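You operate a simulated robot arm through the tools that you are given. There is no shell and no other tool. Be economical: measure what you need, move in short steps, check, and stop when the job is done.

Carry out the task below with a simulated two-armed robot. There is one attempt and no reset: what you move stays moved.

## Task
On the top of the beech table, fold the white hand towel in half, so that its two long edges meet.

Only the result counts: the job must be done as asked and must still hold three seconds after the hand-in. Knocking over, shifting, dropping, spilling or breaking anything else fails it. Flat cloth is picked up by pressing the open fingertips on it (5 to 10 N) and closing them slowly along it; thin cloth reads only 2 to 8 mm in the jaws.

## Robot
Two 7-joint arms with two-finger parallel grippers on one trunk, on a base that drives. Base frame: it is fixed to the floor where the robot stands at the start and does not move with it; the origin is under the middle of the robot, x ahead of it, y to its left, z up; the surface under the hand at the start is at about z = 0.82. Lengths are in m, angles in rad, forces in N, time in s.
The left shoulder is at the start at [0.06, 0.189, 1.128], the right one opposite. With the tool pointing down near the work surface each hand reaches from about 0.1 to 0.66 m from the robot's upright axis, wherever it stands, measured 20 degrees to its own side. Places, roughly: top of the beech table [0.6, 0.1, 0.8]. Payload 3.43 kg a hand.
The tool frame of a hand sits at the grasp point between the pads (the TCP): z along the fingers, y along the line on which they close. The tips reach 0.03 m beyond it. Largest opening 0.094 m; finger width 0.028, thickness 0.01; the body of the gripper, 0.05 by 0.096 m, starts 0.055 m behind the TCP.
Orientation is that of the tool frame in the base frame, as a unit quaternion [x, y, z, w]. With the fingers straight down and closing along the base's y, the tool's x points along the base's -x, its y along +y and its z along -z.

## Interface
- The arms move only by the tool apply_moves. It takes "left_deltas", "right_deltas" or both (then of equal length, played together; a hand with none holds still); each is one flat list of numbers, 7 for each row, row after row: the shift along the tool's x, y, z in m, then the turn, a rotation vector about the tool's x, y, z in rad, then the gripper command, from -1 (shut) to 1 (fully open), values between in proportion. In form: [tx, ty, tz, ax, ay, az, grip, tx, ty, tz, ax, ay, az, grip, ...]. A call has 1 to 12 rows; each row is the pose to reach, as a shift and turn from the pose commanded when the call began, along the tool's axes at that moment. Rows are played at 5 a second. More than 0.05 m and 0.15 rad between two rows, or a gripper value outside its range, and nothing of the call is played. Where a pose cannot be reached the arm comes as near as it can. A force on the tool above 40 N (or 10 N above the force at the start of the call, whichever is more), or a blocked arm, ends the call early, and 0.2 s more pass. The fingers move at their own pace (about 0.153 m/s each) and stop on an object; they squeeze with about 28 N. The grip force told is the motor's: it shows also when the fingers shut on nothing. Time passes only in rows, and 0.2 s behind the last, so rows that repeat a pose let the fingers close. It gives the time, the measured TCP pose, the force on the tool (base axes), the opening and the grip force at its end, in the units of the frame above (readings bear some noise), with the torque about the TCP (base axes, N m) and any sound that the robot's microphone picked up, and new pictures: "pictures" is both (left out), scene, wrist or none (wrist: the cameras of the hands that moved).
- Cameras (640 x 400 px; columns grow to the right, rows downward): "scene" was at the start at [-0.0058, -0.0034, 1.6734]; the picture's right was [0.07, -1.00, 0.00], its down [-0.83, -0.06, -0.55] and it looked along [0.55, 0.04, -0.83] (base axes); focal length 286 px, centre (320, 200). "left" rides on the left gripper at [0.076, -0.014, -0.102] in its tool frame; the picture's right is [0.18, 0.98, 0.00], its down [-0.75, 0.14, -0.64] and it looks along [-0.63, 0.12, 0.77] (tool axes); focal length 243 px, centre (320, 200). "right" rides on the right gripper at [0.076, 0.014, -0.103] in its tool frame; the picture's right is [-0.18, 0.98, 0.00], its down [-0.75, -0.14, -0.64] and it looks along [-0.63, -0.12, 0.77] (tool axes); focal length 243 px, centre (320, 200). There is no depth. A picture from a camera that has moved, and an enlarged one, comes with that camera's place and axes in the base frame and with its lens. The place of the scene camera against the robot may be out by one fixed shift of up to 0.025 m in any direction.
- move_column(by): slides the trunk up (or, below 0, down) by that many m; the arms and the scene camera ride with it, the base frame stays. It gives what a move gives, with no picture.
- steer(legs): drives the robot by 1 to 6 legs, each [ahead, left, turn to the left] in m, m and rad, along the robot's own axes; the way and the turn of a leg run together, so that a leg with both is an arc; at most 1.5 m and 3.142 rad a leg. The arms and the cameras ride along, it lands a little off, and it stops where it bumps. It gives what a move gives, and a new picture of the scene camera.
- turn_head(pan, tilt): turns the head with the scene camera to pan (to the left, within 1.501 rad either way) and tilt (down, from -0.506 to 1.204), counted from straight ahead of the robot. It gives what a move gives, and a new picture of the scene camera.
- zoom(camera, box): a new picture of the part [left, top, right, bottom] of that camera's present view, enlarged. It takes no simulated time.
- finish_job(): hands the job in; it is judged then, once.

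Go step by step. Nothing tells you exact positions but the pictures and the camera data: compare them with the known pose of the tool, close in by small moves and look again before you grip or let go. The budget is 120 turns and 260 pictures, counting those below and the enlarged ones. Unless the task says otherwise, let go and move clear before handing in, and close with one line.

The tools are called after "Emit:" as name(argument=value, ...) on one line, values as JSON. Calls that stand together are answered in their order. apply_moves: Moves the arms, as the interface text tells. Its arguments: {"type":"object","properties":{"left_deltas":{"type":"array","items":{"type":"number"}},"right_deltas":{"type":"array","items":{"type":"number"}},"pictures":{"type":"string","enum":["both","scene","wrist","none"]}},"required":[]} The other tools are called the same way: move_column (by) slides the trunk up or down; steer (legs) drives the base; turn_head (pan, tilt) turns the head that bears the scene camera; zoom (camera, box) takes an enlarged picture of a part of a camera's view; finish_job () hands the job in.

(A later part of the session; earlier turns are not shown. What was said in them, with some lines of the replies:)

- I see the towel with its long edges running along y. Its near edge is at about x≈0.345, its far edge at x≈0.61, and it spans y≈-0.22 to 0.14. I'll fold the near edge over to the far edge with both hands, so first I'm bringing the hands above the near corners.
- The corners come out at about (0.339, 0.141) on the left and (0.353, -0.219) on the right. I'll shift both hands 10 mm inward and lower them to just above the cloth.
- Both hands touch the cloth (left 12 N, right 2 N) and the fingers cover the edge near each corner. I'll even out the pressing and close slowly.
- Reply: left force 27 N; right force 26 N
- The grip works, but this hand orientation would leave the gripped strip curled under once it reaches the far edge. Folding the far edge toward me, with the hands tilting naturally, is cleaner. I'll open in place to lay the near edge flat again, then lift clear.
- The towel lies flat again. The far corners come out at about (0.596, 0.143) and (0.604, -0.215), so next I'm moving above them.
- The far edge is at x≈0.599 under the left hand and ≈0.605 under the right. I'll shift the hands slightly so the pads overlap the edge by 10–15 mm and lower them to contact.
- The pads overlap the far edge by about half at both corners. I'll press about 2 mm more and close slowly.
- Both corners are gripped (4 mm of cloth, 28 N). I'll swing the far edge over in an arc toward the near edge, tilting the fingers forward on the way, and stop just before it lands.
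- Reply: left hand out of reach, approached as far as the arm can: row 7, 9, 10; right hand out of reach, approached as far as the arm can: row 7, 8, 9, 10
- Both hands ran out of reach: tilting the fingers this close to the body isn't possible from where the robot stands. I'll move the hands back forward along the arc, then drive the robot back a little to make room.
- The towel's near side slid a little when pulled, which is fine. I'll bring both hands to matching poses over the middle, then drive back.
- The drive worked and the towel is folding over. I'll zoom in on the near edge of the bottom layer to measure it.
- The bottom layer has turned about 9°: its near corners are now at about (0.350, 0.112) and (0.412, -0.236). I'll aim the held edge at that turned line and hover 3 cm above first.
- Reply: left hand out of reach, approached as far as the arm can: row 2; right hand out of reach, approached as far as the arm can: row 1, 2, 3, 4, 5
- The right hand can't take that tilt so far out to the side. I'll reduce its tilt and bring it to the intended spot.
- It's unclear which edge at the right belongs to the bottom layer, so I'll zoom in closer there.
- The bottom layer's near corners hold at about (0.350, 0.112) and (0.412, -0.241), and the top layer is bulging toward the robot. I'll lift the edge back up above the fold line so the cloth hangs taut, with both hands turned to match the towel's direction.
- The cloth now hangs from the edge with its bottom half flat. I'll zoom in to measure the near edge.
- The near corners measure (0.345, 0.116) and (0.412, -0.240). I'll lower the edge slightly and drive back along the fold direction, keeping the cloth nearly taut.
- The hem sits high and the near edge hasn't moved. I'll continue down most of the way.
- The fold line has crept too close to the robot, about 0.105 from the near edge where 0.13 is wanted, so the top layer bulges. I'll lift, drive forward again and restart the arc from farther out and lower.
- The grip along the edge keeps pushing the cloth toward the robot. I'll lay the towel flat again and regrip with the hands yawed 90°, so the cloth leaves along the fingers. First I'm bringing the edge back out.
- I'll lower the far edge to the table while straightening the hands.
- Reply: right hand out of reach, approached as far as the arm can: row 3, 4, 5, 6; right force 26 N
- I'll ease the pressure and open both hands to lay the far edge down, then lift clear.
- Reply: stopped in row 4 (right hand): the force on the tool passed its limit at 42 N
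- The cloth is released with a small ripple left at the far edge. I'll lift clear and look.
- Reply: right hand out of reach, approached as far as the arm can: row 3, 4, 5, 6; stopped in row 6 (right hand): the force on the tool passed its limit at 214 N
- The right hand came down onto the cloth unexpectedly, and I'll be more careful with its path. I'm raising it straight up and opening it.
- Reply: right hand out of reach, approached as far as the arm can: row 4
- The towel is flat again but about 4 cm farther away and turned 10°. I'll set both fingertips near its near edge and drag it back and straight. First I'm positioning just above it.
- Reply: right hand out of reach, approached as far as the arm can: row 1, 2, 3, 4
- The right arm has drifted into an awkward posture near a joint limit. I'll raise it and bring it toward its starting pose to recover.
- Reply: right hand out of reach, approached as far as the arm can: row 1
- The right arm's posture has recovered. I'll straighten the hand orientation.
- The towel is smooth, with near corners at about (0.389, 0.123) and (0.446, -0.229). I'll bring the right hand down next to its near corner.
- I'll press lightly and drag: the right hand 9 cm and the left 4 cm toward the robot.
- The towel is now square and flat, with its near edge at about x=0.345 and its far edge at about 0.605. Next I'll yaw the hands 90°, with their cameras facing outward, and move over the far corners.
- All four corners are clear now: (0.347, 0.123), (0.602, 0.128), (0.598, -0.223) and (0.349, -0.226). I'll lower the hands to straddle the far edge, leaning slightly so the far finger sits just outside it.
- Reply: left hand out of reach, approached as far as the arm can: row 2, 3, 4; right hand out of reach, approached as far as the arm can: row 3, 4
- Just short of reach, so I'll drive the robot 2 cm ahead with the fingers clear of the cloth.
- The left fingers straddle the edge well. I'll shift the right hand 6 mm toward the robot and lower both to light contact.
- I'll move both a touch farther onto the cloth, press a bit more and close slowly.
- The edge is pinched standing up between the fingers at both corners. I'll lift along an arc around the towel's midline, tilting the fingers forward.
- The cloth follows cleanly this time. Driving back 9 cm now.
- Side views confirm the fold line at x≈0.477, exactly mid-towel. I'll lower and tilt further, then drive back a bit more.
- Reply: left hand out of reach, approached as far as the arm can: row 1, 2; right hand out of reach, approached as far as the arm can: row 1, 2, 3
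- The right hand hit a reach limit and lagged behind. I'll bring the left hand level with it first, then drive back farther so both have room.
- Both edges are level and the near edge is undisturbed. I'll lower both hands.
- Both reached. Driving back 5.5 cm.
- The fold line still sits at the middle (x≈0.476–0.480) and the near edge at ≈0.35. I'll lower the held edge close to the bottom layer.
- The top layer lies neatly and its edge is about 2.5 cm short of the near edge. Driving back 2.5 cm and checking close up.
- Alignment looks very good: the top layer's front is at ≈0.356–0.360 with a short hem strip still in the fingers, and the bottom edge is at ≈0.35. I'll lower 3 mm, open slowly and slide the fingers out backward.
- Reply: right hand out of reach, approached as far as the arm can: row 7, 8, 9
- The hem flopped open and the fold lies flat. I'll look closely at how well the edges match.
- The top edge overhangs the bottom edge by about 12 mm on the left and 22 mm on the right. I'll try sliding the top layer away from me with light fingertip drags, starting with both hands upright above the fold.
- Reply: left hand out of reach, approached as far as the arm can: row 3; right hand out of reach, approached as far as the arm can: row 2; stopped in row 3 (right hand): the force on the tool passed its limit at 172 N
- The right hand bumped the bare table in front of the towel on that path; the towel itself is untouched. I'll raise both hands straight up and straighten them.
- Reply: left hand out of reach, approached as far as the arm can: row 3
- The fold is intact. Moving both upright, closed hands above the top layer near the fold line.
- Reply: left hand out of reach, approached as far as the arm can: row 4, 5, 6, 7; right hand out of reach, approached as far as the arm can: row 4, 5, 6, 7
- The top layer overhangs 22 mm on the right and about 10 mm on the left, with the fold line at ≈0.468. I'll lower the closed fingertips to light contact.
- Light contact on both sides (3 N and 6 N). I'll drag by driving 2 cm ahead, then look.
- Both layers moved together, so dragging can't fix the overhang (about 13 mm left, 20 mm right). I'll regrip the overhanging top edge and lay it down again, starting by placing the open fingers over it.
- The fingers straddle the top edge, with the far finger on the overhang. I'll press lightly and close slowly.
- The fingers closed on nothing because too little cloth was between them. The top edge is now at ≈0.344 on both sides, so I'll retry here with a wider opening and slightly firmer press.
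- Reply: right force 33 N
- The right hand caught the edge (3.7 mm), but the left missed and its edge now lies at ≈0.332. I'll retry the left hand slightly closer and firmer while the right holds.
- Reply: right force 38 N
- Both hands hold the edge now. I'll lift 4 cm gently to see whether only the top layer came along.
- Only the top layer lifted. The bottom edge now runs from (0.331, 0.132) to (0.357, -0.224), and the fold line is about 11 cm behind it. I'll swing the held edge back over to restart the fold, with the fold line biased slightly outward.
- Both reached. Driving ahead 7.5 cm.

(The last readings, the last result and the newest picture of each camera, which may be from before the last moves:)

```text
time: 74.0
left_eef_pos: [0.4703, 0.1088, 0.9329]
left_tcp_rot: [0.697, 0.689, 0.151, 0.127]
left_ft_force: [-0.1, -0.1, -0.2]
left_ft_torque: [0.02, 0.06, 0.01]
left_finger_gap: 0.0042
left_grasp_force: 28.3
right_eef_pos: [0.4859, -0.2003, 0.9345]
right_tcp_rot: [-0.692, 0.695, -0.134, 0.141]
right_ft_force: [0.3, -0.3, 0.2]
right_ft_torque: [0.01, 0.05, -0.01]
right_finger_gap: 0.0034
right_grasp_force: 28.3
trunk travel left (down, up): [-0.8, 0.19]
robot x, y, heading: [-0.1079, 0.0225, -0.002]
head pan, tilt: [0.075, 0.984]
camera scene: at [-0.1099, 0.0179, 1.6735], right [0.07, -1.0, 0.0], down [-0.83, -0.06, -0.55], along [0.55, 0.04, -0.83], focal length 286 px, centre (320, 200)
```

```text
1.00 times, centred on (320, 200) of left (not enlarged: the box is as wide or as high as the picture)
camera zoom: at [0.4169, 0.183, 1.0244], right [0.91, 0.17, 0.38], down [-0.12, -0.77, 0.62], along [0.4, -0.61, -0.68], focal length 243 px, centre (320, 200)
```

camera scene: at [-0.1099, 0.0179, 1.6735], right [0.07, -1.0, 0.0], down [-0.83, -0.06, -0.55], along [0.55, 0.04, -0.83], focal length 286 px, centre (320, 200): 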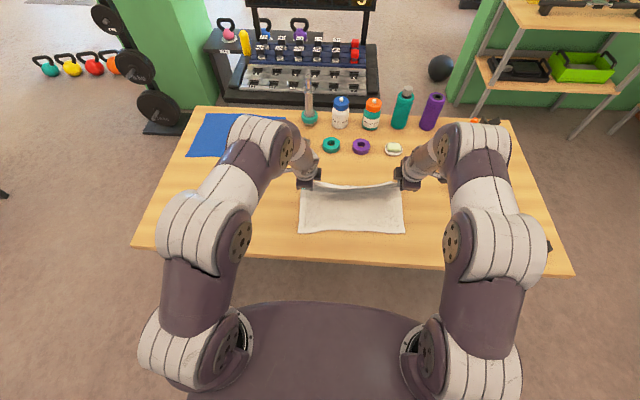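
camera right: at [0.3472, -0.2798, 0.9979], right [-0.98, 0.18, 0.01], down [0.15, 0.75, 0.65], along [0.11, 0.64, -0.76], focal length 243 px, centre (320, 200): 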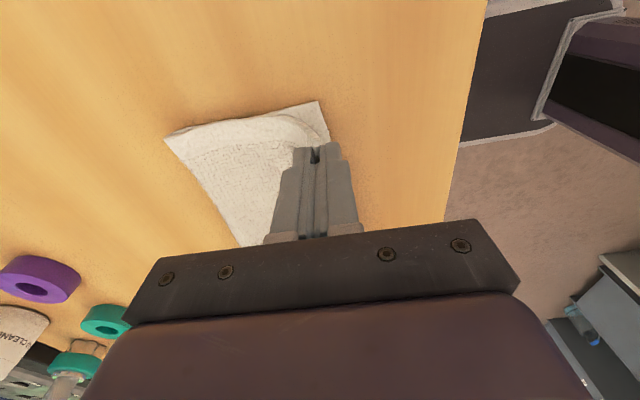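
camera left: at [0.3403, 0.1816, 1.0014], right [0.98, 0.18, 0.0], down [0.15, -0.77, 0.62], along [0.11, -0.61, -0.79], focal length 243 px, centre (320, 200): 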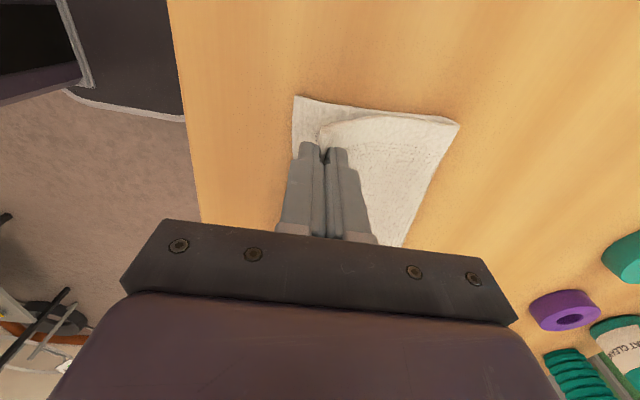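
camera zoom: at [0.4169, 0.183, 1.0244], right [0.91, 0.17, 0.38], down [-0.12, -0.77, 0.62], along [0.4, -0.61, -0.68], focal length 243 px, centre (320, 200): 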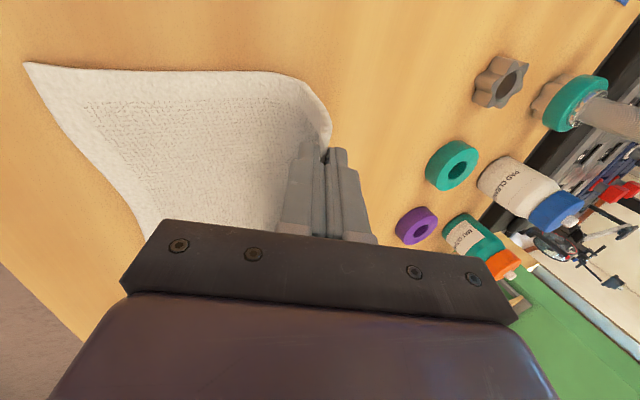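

The layout is clean again and the bottom corners haven't moved. I'll drive back 5 cm and lower with more tilt.

Emit:
steer(legs=[[-0.05, -0.003, 0]])

Emit:
apply_moves(left_deltas=[0, -0.0088, 0.0141, -0.1, 0, 0, -1, 0, -0.0177, 0.0282, -0.2, 0, 0, -1, 0, -0.0177, 0.0282, -0.2, 0, 0, -1], right_deltas=[0, 0.0088, 0.0141, 0.1, 0, 0, -1, 0, 0.0177, 0.0282, 0.2, 0, 0, -1, 0, 0.0177, 0.0282, 0.2, 0, 0, -1], pictures="wrist")

```text
time: 74.9
left_eef_pos: [0.422, 0.1069, 0.9337]
left_tcp_rot: [0.697, 0.69, 0.149, 0.127]
left_ft_force: [0.1, 0.0, -0.9]
left_ft_torque: [0.04, 0.1, -0.01]
left_finger_gap: 0.0038
left_grasp_force: 28.0
right_eef_pos: [0.4365, -0.2028, 0.9353]
right_tcp_rot: [-0.692, 0.696, -0.134, 0.14]
right_ft_force: [0.1, 0.3, -0.2]
right_ft_torque: [-0.03, 0.03, -0.01]
right_finger_gap: 0.0032
right_grasp_force: 27.8
trunk travel left (down, up): [-0.8, 0.19]
robot x, y, heading: [-0.1519, 0.0193, -0.003]
head pan, tilt: [0.075, 0.984]
camera scene: at [-0.1563, 0.0151, 1.6733], right [0.07, -1.0, 0.0], down [-0.83, -0.06, -0.55], along [0.55, 0.04, -0.83], focal length 286 px, centre (320, 200)
```

scene: 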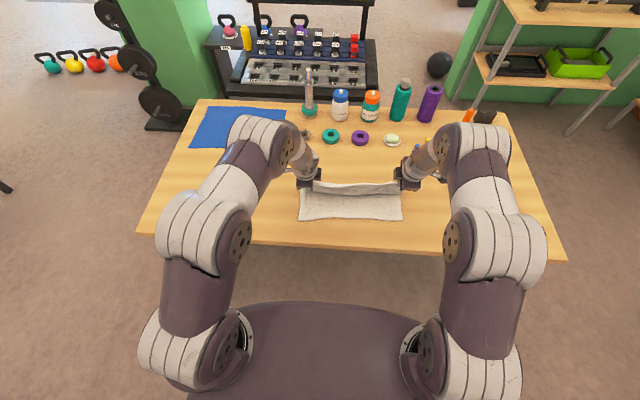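

```text
time: 75.7
left_eef_pos: [0.4166, 0.1066, 0.9003]
left_tcp_rot: [0.68, 0.672, 0.217, 0.197]
left_ft_force: [0.2, 0.1, -0.5]
left_ft_torque: [-0.01, 0.06, -0.01]
left_finger_gap: 0.0039
left_grasp_force: 27.9
right_eef_pos: [0.4312, -0.2027, 0.9028]
right_tcp_rot: [-0.675, 0.678, -0.203, 0.209]
right_ft_force: [0.7, 0.2, -0.2]
right_ft_torque: [-0.02, 0.04, -0.03]
right_finger_gap: 0.003
right_grasp_force: 27.5
trunk travel left (down, up): [-0.8, 0.19]
robot x, y, heading: [-0.1565, 0.0182, -0.003]
head pan, tilt: [0.075, 0.984]
camera right: at [0.3624, -0.2807, 0.9785], right [-0.81, 0.19, -0.55], down [-0.24, 0.75, 0.62], along [0.53, 0.63, -0.56], focal length 243 px, centre (320, 200)
camera left: at [0.3477, 0.1806, 0.979], right [0.81, 0.16, 0.56], down [-0.25, -0.77, 0.59], along [0.53, -0.61, -0.59], focal length 243 px, centre (320, 200)
```

right: 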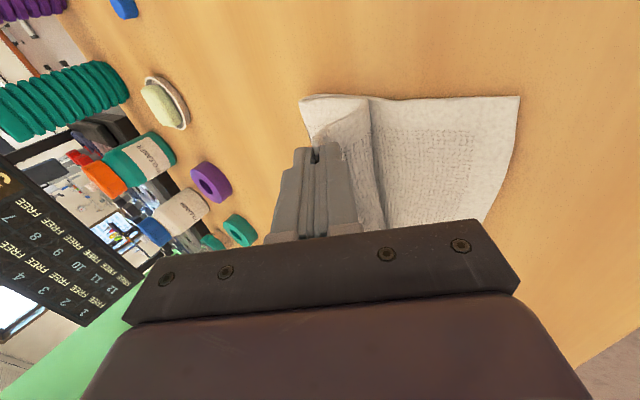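
left: 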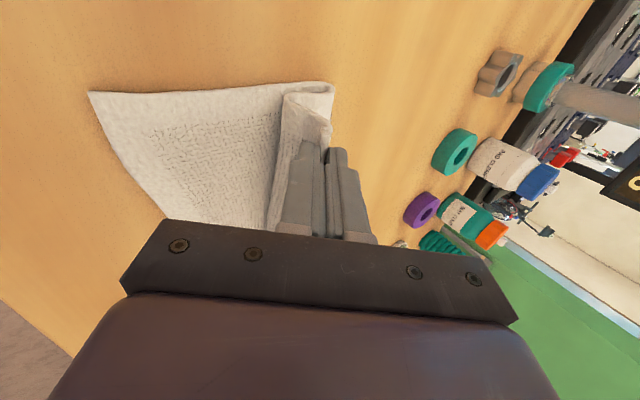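

The fold line is now about 14 cm from the bottom edge, as intended. I'll drive back another 3.5 cm and lower further.

Emit:
steer(legs=[[-0.035, -0.002, 0]])

Emit:
apply_moves(left_deltas=[0, -0.0062, 0.0091, 0, 0, 0, -1, 0, -0.0124, 0.0182, 0, 0, 0, -1, 0, -0.0124, 0.0182, 0, 0, 0, -1], right_deltas=[0, 0.0068, 0.0099, 0, 0, 0, -1, 0, 0.0136, 0.0198, 0, 0, 0, -1, 0, 0.0136, 0.0198, 0, 0, 0, -1], pictures="wrist")

```text
time: 76.6
left_eef_pos: [0.3829, 0.1051, 0.8983]
left_tcp_rot: [0.68, 0.672, 0.218, 0.196]
left_ft_force: [0.5, -0.7, -0.4]
left_ft_torque: [-0.02, 0.1, -0.02]
left_finger_gap: 0.0041
left_grasp_force: 28.3
right_eef_pos: [0.3998, -0.2052, 0.8994]
right_tcp_rot: [-0.675, 0.678, -0.203, 0.209]
right_ft_force: [0.2, 0.3, 0.7]
right_ft_torque: [0.0, 0.0, 0.0]
right_finger_gap: 0.003
right_grasp_force: 27.4
trunk travel left (down, up): [-0.8, 0.19]
robot x, y, heading: [-0.1875, 0.0172, -0.006]
head pan, tilt: [0.075, 0.984]
camera scene: at [-0.1892, 0.0134, 1.6733], right [0.07, -1.0, 0.0], down [-0.83, -0.06, -0.55], along [0.55, 0.04, -0.83], focal length 286 px, centre (320, 200)
```

scene: 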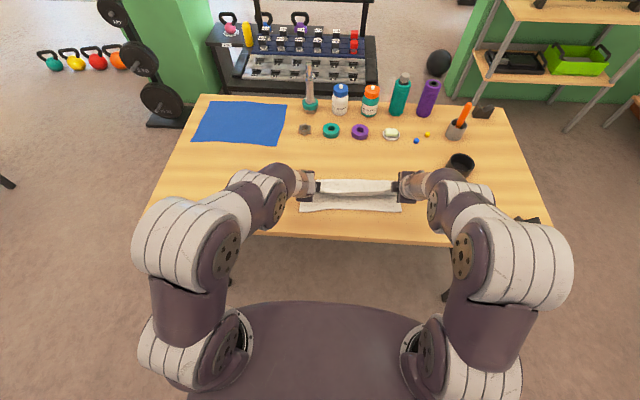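

```text
time: 77.4
left_eef_pos: [0.3794, 0.1049, 0.8783]
left_tcp_rot: [0.681, 0.671, 0.218, 0.196]
left_ft_force: [0.3, 0.2, 0.3]
left_ft_torque: [-0.01, 0.1, 0.04]
left_finger_gap: 0.004
left_grasp_force: 28.3
right_eef_pos: [0.3956, -0.2036, 0.8777]
right_tcp_rot: [-0.675, 0.678, -0.204, 0.209]
right_ft_force: [-0.4, 0.5, 0.0]
right_ft_torque: [-0.04, 0.07, -0.02]
right_finger_gap: 0.003
right_grasp_force: 28.2
trunk travel left (down, up): [-0.8, 0.19]
robot x, y, heading: [-0.1873, 0.0177, -0.007]
head pan, tilt: [0.075, 0.984]
camera right: at [0.3263, -0.2812, 0.9546], right [-0.81, 0.19, -0.55], down [-0.24, 0.75, 0.62], along [0.53, 0.64, -0.56], focal length 243 px, centre (320, 200)
camera left: at [0.3114, 0.1797, 0.9568], right [0.81, 0.16, 0.56], down [-0.25, -0.77, 0.59], along [0.53, -0.61, -0.59], focal length 243 px, centre (320, 200)
```

right: 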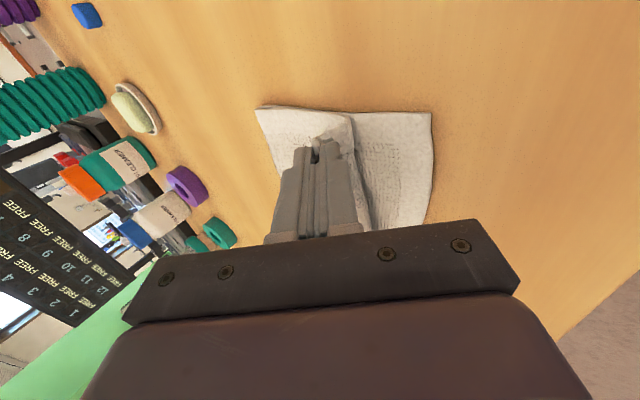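
left: 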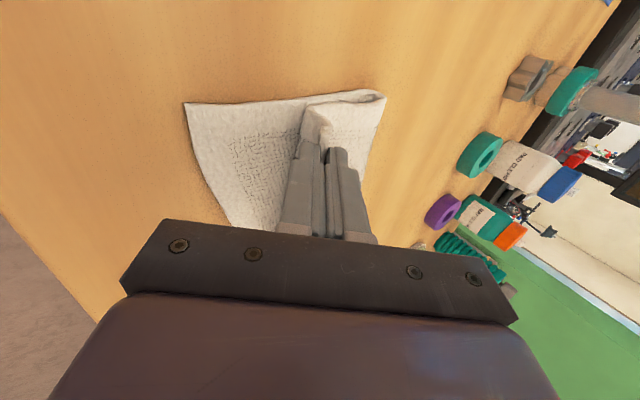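

Now the fold line is ≈13 cm from the bottom edge and the top layer's front needs to come about 8 mm (right) and 24 mm (left) nearer. I'll make that small final move and check.

Emit:
apply_moves(left_deltas=[0, -0.0128, -0.0026, 0, 0, 0, -1, 0, -0.0255, -0.0053, 0, 0, 0, -1, 0, -0.0255, -0.0053, 0, 0, 0, -1], right_deltas=[0, 0.006, 0.002, 0, 0, 0, -1, 0, 0.0123, 0.0038, 0, 0, 0, -1, 0, 0.0123, 0.0038, 0, 0, 0, -1], pictures="wrist")

Emit:
zoom(camera="scene", box=[270, 130, 430, 230])

```text
time: 78.2
left_eef_pos: [0.3578, 0.1064, 0.8676]
left_tcp_rot: [0.679, 0.672, 0.219, 0.196]
left_ft_force: [0.4, -0.3, 0.8]
left_ft_torque: [-0.03, 0.06, -0.01]
left_finger_gap: 0.0038
left_grasp_force: 27.9
right_eef_pos: [0.3886, -0.2032, 0.8686]
right_tcp_rot: [-0.675, 0.677, -0.204, 0.209]
right_ft_force: [-0.4, 0.1, 0.1]
right_ft_torque: [-0.04, 0.08, 0.01]
right_finger_gap: 0.0029
right_grasp_force: 28.1
trunk travel left (down, up): [-0.8, 0.19]
robot x, y, heading: [-0.1894, 0.0158, -0.0]
head pan, tilt: [0.075, 0.984]
camera right: at [0.3194, -0.2814, 0.9446], right [-0.81, 0.19, -0.55], down [-0.24, 0.75, 0.62], along [0.53, 0.64, -0.56], focal length 243 px, centre (320, 200)
camera left: at [0.2889, 0.1812, 0.9461], right [0.81, 0.16, 0.56], down [-0.24, -0.77, 0.59], along [0.53, -0.61, -0.59], focal length 243 px, centre (320, 200)
```

right: 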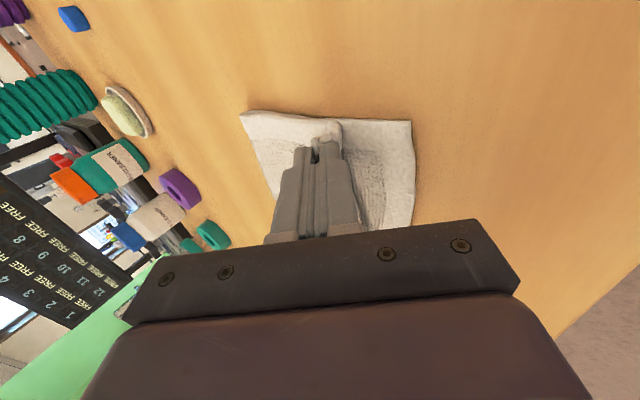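
left: 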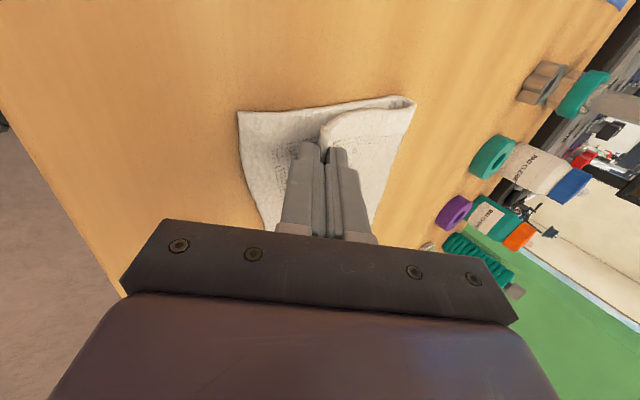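

```text
4.00 times, centred on (350, 180) of scene
camera zoom: at [-0.1924, 0.0132, 1.6734], right [0.07, -1.0, 0.0], down [-0.83, -0.06, -0.55], along [0.55, 0.04, -0.83], focal length 1144 px, centre (200, 280)
```

zoom: 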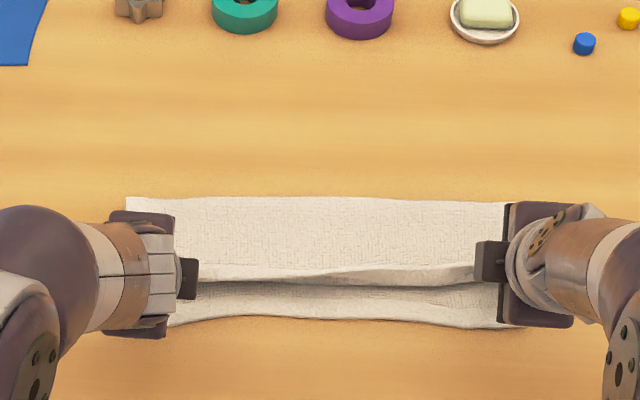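

Comparing with the previous landing, the edge still needs to come about 17 mm (left) and 21 mm (right) nearer. I'll make that move and check.

Emit:
apply_moves(left_deltas=[0, -0.007, -0.0048, 0, 0, 0, -1, 0, -0.014, -0.0096, 0, 0, 0, -1, 0, -0.014, -0.0096, 0, 0, 0, -1], right_deltas=[0, 0.0087, -0.006, 0, 0, 0, -1, 0, 0.0173, -0.0119, 0, 0, 0, -1, 0, 0.0173, -0.0119, 0, 0, 0, -1], pictures="wrist")

Emit:
zoom(camera="scene", box=[270, 130, 430, 230])

```text
time: 79.0
left_eef_pos: [0.3411, 0.1064, 0.8684]
left_tcp_rot: [0.68, 0.672, 0.218, 0.197]
left_ft_force: [-0.5, 0.2, -1.1]
left_ft_torque: [0.0, 0.06, -0.01]
left_finger_gap: 0.004
left_grasp_force: 28.0
right_eef_pos: [0.3695, -0.2032, 0.867]
right_tcp_rot: [-0.674, 0.679, -0.205, 0.21]
right_ft_force: [-0.1, 1.1, -0.8]
right_ft_torque: [-0.02, 0.07, 0.05]
right_finger_gap: 0.0033
right_grasp_force: 27.8
trunk travel left (down, up): [-0.8, 0.19]
robot x, y, heading: [-0.1865, 0.0157, -0.001]
head pan, tilt: [0.075, 0.984]
camera right: at [0.2997, -0.2817, 0.9446], right [-0.81, 0.19, -0.55], down [-0.24, 0.75, 0.62], along [0.53, 0.63, -0.56], focal length 243 px, centre (320, 200)
camera left: at [0.2715, 0.1811, 0.9466], right [0.81, 0.16, 0.56], down [-0.24, -0.77, 0.59], along [0.53, -0.61, -0.59], focal length 243 px, centre (320, 200)
```

right: 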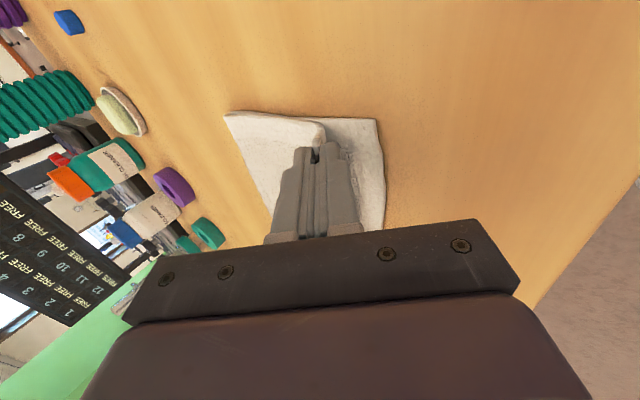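
left: 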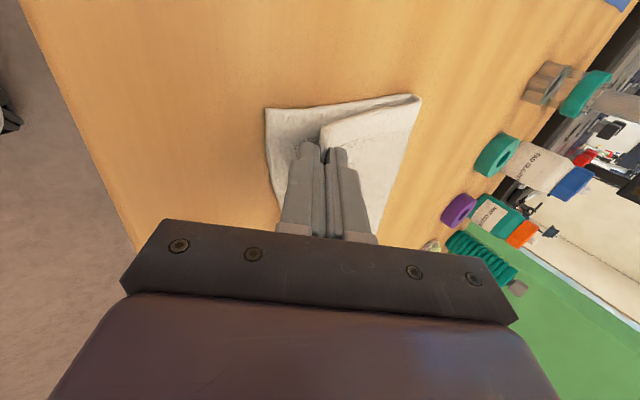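

```text
4.00 times, centred on (350, 180) of scene
camera zoom: at [-0.1924, 0.0133, 1.6734], right [0.07, -1.0, 0.0], down [-0.83, -0.06, -0.55], along [0.55, 0.04, -0.83], focal length 1144 px, centre (200, 280)
```

zoom: 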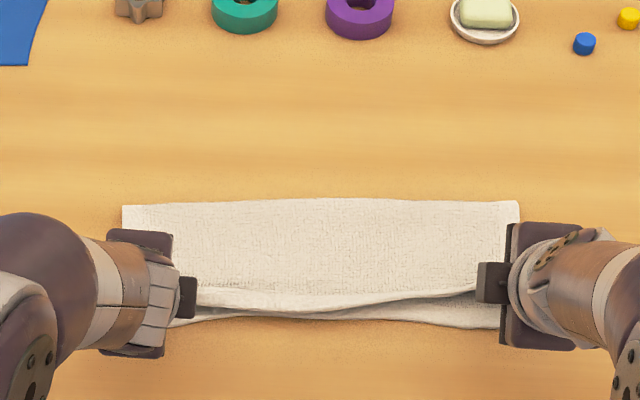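

The hem's free middle is nearly flush with the bottom edge, and the held strips should fall onto it. I'll lower slightly, open wide and slide out slowly.

Emit:
apply_moves(left_deltas=[0, -0.0015, 0.0022, 0, 0, 0, -1, 0, -0.0015, 0.0022, 0, 0, 0, -0.85, 0, -0.001, 0.0015, 0, 0, 0, -0.7, 0, 0, 0, 0, 0, 0, -0.55, 0, 0.001, -0.0015, 0, 0, 0, -0.4, 0, 0.001, -0.0015, 0, 0, 0, -0.4, 0, 0.001, -0.015, 0, 0, 0, -0.4, 0, 0.001, -0.03, 0, 0, 0, -0.4, 0, 0.001, -0.05, 0, 0, 0, -0.4], right_deltas=[0, 0.0015, 0.0022, 0, 0, 0, -1, 0, 0.0015, 0.0022, 0, 0, 0, -0.85, 0, 0.001, 0.0015, 0, 0, 0, -0.7, 0, 0, 0, 0, 0, 0, -0.55, 0, -0.001, -0.0015, 0, 0, 0, -0.4, 0, -0.001, -0.0015, 0, 0, 0, -0.4, 0, -0.001, -0.015, 0, 0, 0, -0.4, 0, -0.001, -0.03, 0, 0, 0, -0.4, 0, -0.001, -0.05, 0, 0, 0, -0.4], pictures="wrist")

Emit:
zoom(camera="scene", box=[270, 130, 430, 230])

```text
time: 81.0
left_eef_pos: [0.3123, 0.1061, 0.9123]
left_tcp_rot: [0.68, 0.671, 0.219, 0.197]
left_ft_force: [-0.5, 0.1, 0.0]
left_ft_torque: [0.0, -0.05, -0.03]
left_finger_gap: 0.028
left_grasp_force: 0.0
right_eef_pos: [0.3454, -0.2045, 0.9117]
right_tcp_rot: [-0.675, 0.679, -0.202, 0.208]
right_ft_force: [0.4, -0.6, 0.1]
right_ft_torque: [-0.03, 0.0, -0.03]
right_finger_gap: 0.0283
right_grasp_force: 0.1
right hand out of reach, approached as far as the arm can: row 9
trunk travel left (down, up): [-0.8, 0.19]
robot x, y, heading: [-0.185, 0.0165, -0.003]
head pan, tilt: [0.075, 0.984]
camera right: at [0.276, -0.282, 0.989], right [-0.82, 0.19, -0.54], down [-0.24, 0.75, 0.62], along [0.53, 0.63, -0.57], focal length 243 px, centre (320, 200)
camera left: at [0.2428, 0.1801, 0.9899], right [0.81, 0.17, 0.56], down [-0.24, -0.77, 0.59], along [0.53, -0.61, -0.59], focal length 243 px, centre (320, 200)
```

right: 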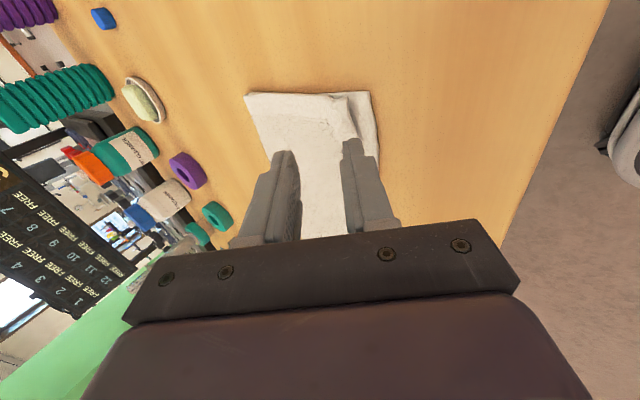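
left: 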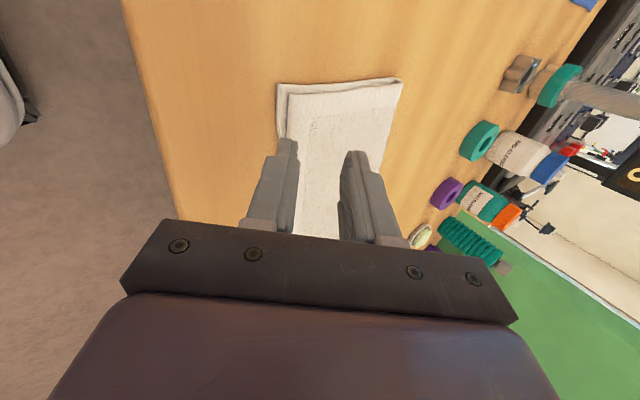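

```text
4.00 times, centred on (350, 180) of scene
camera zoom: at [-0.1947, 0.0134, 1.6734], right [0.07, -1.0, 0.0], down [-0.83, -0.06, -0.55], along [0.55, 0.04, -0.83], focal length 1144 px, centre (200, 280)
```

zoom: 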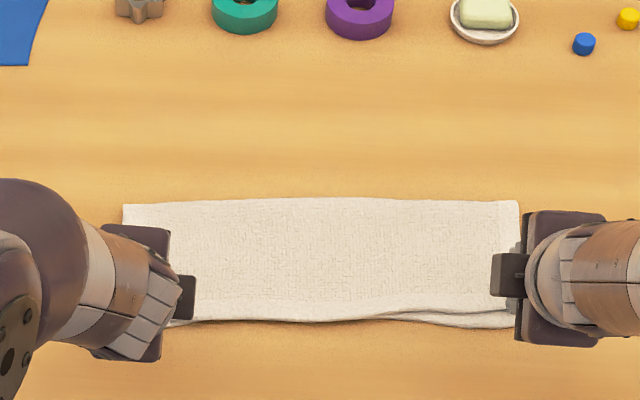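

The edges now nearly coincide. Zooming to measure the remaining offset.

Emit:
zoom(camera="right", box=[230, 70, 400, 176])

Emit:
zoom(camera="left", box=[250, 60, 420, 166])

Emit:
zoom(camera="scene", box=[310, 190, 406, 220])

```text
3.76 times, centred on (315, 123) of right
camera zoom: at [0.276, -0.282, 0.989], right [-0.82, 0.19, -0.54], down [-0.24, 0.75, 0.62], along [0.53, 0.63, -0.57], focal length 913 px, centre (339, 490)
```

zoom: 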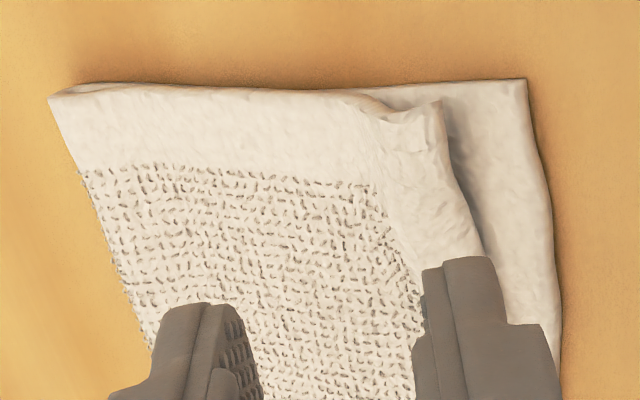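

```text
3.76 times, centred on (335, 113) of left
camera zoom: at [0.2428, 0.1801, 0.9899], right [0.81, 0.17, 0.56], down [-0.24, -0.77, 0.59], along [0.53, -0.61, -0.59], focal length 913 px, centre (264, 528)
```

zoom: 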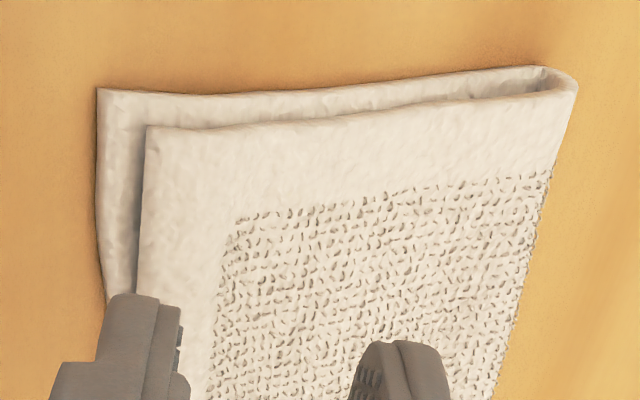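

```text
6.67 times, centred on (358, 205) of scene
camera zoom: at [-0.1947, 0.0134, 1.6734], right [0.07, -1.0, 0.0], down [-0.83, -0.06, -0.55], along [0.55, 0.04, -0.83], focal length 1907 px, centre (67, 167)
```

zoom: 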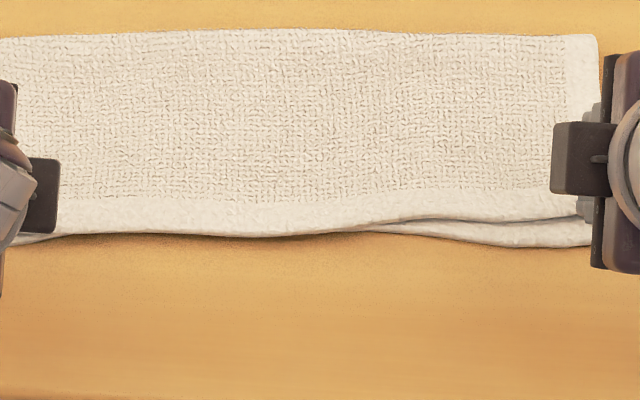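

The edges now meet within about 6 mm (left) and 12 mm (right), flush in the middle, and the towel lies flat. Driving back to clear the hands, with a final look.

Emit:
steer(legs=[[-0.2, 0, 0]])

Emit:
zoom(camera="scene", box=[250, 90, 450, 215])

```text
time: 82.6
left_eef_pos: [0.1107, 0.1057, 0.9113]
left_tcp_rot: [0.682, 0.67, 0.217, 0.196]
left_ft_force: [-0.9, -0.1, 0.4]
left_ft_torque: [0.0, -0.01, -0.01]
left_finger_gap: 0.0283
left_grasp_force: 0.0
right_eef_pos: [0.1424, -0.2042, 0.9108]
right_tcp_rot: [-0.674, 0.68, -0.203, 0.208]
right_ft_force: [0.3, -0.2, 0.2]
right_ft_torque: [-0.01, 0.01, 0.01]
right_finger_gap: 0.0283
right_grasp_force: 0.1
trunk travel left (down, up): [-0.8, 0.19]
robot x, y, heading: [-0.3885, 0.0196, -0.007]
head pan, tilt: [0.075, 0.984]
camera scene: at [-0.3951, 0.014, 1.6734], right [0.07, -1.0, 0.0], down [-0.83, -0.06, -0.55], along [0.55, 0.04, -0.83], focal length 286 px, centre (320, 200)
```

scene: 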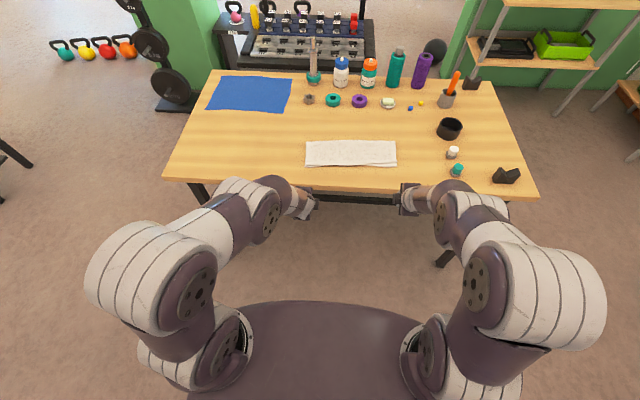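

```text
3.20 times, centred on (350, 152) of scene
camera zoom: at [-0.3951, 0.014, 1.6734], right [0.07, -1.0, 0.0], down [-0.83, -0.06, -0.55], along [0.55, 0.04, -0.83], focal length 915 px, centre (224, 352)
```

zoom: 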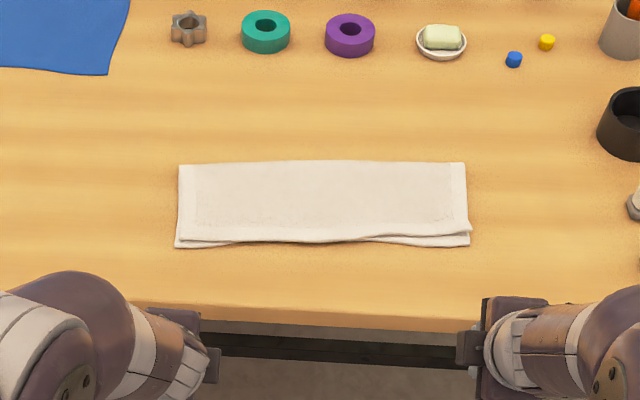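

The towel lies neatly folded in half with its long edges together. Everything else on the table is where it was, and the hands are clear, so I'm handing in.

Emit:
finish_job()

```text
The job is handed in.
```

The white hand towel is folded in half on the beech table; its long edges meet within about 6 mm at the left end and 12 mm at the right, and nothing else on the table was moved.
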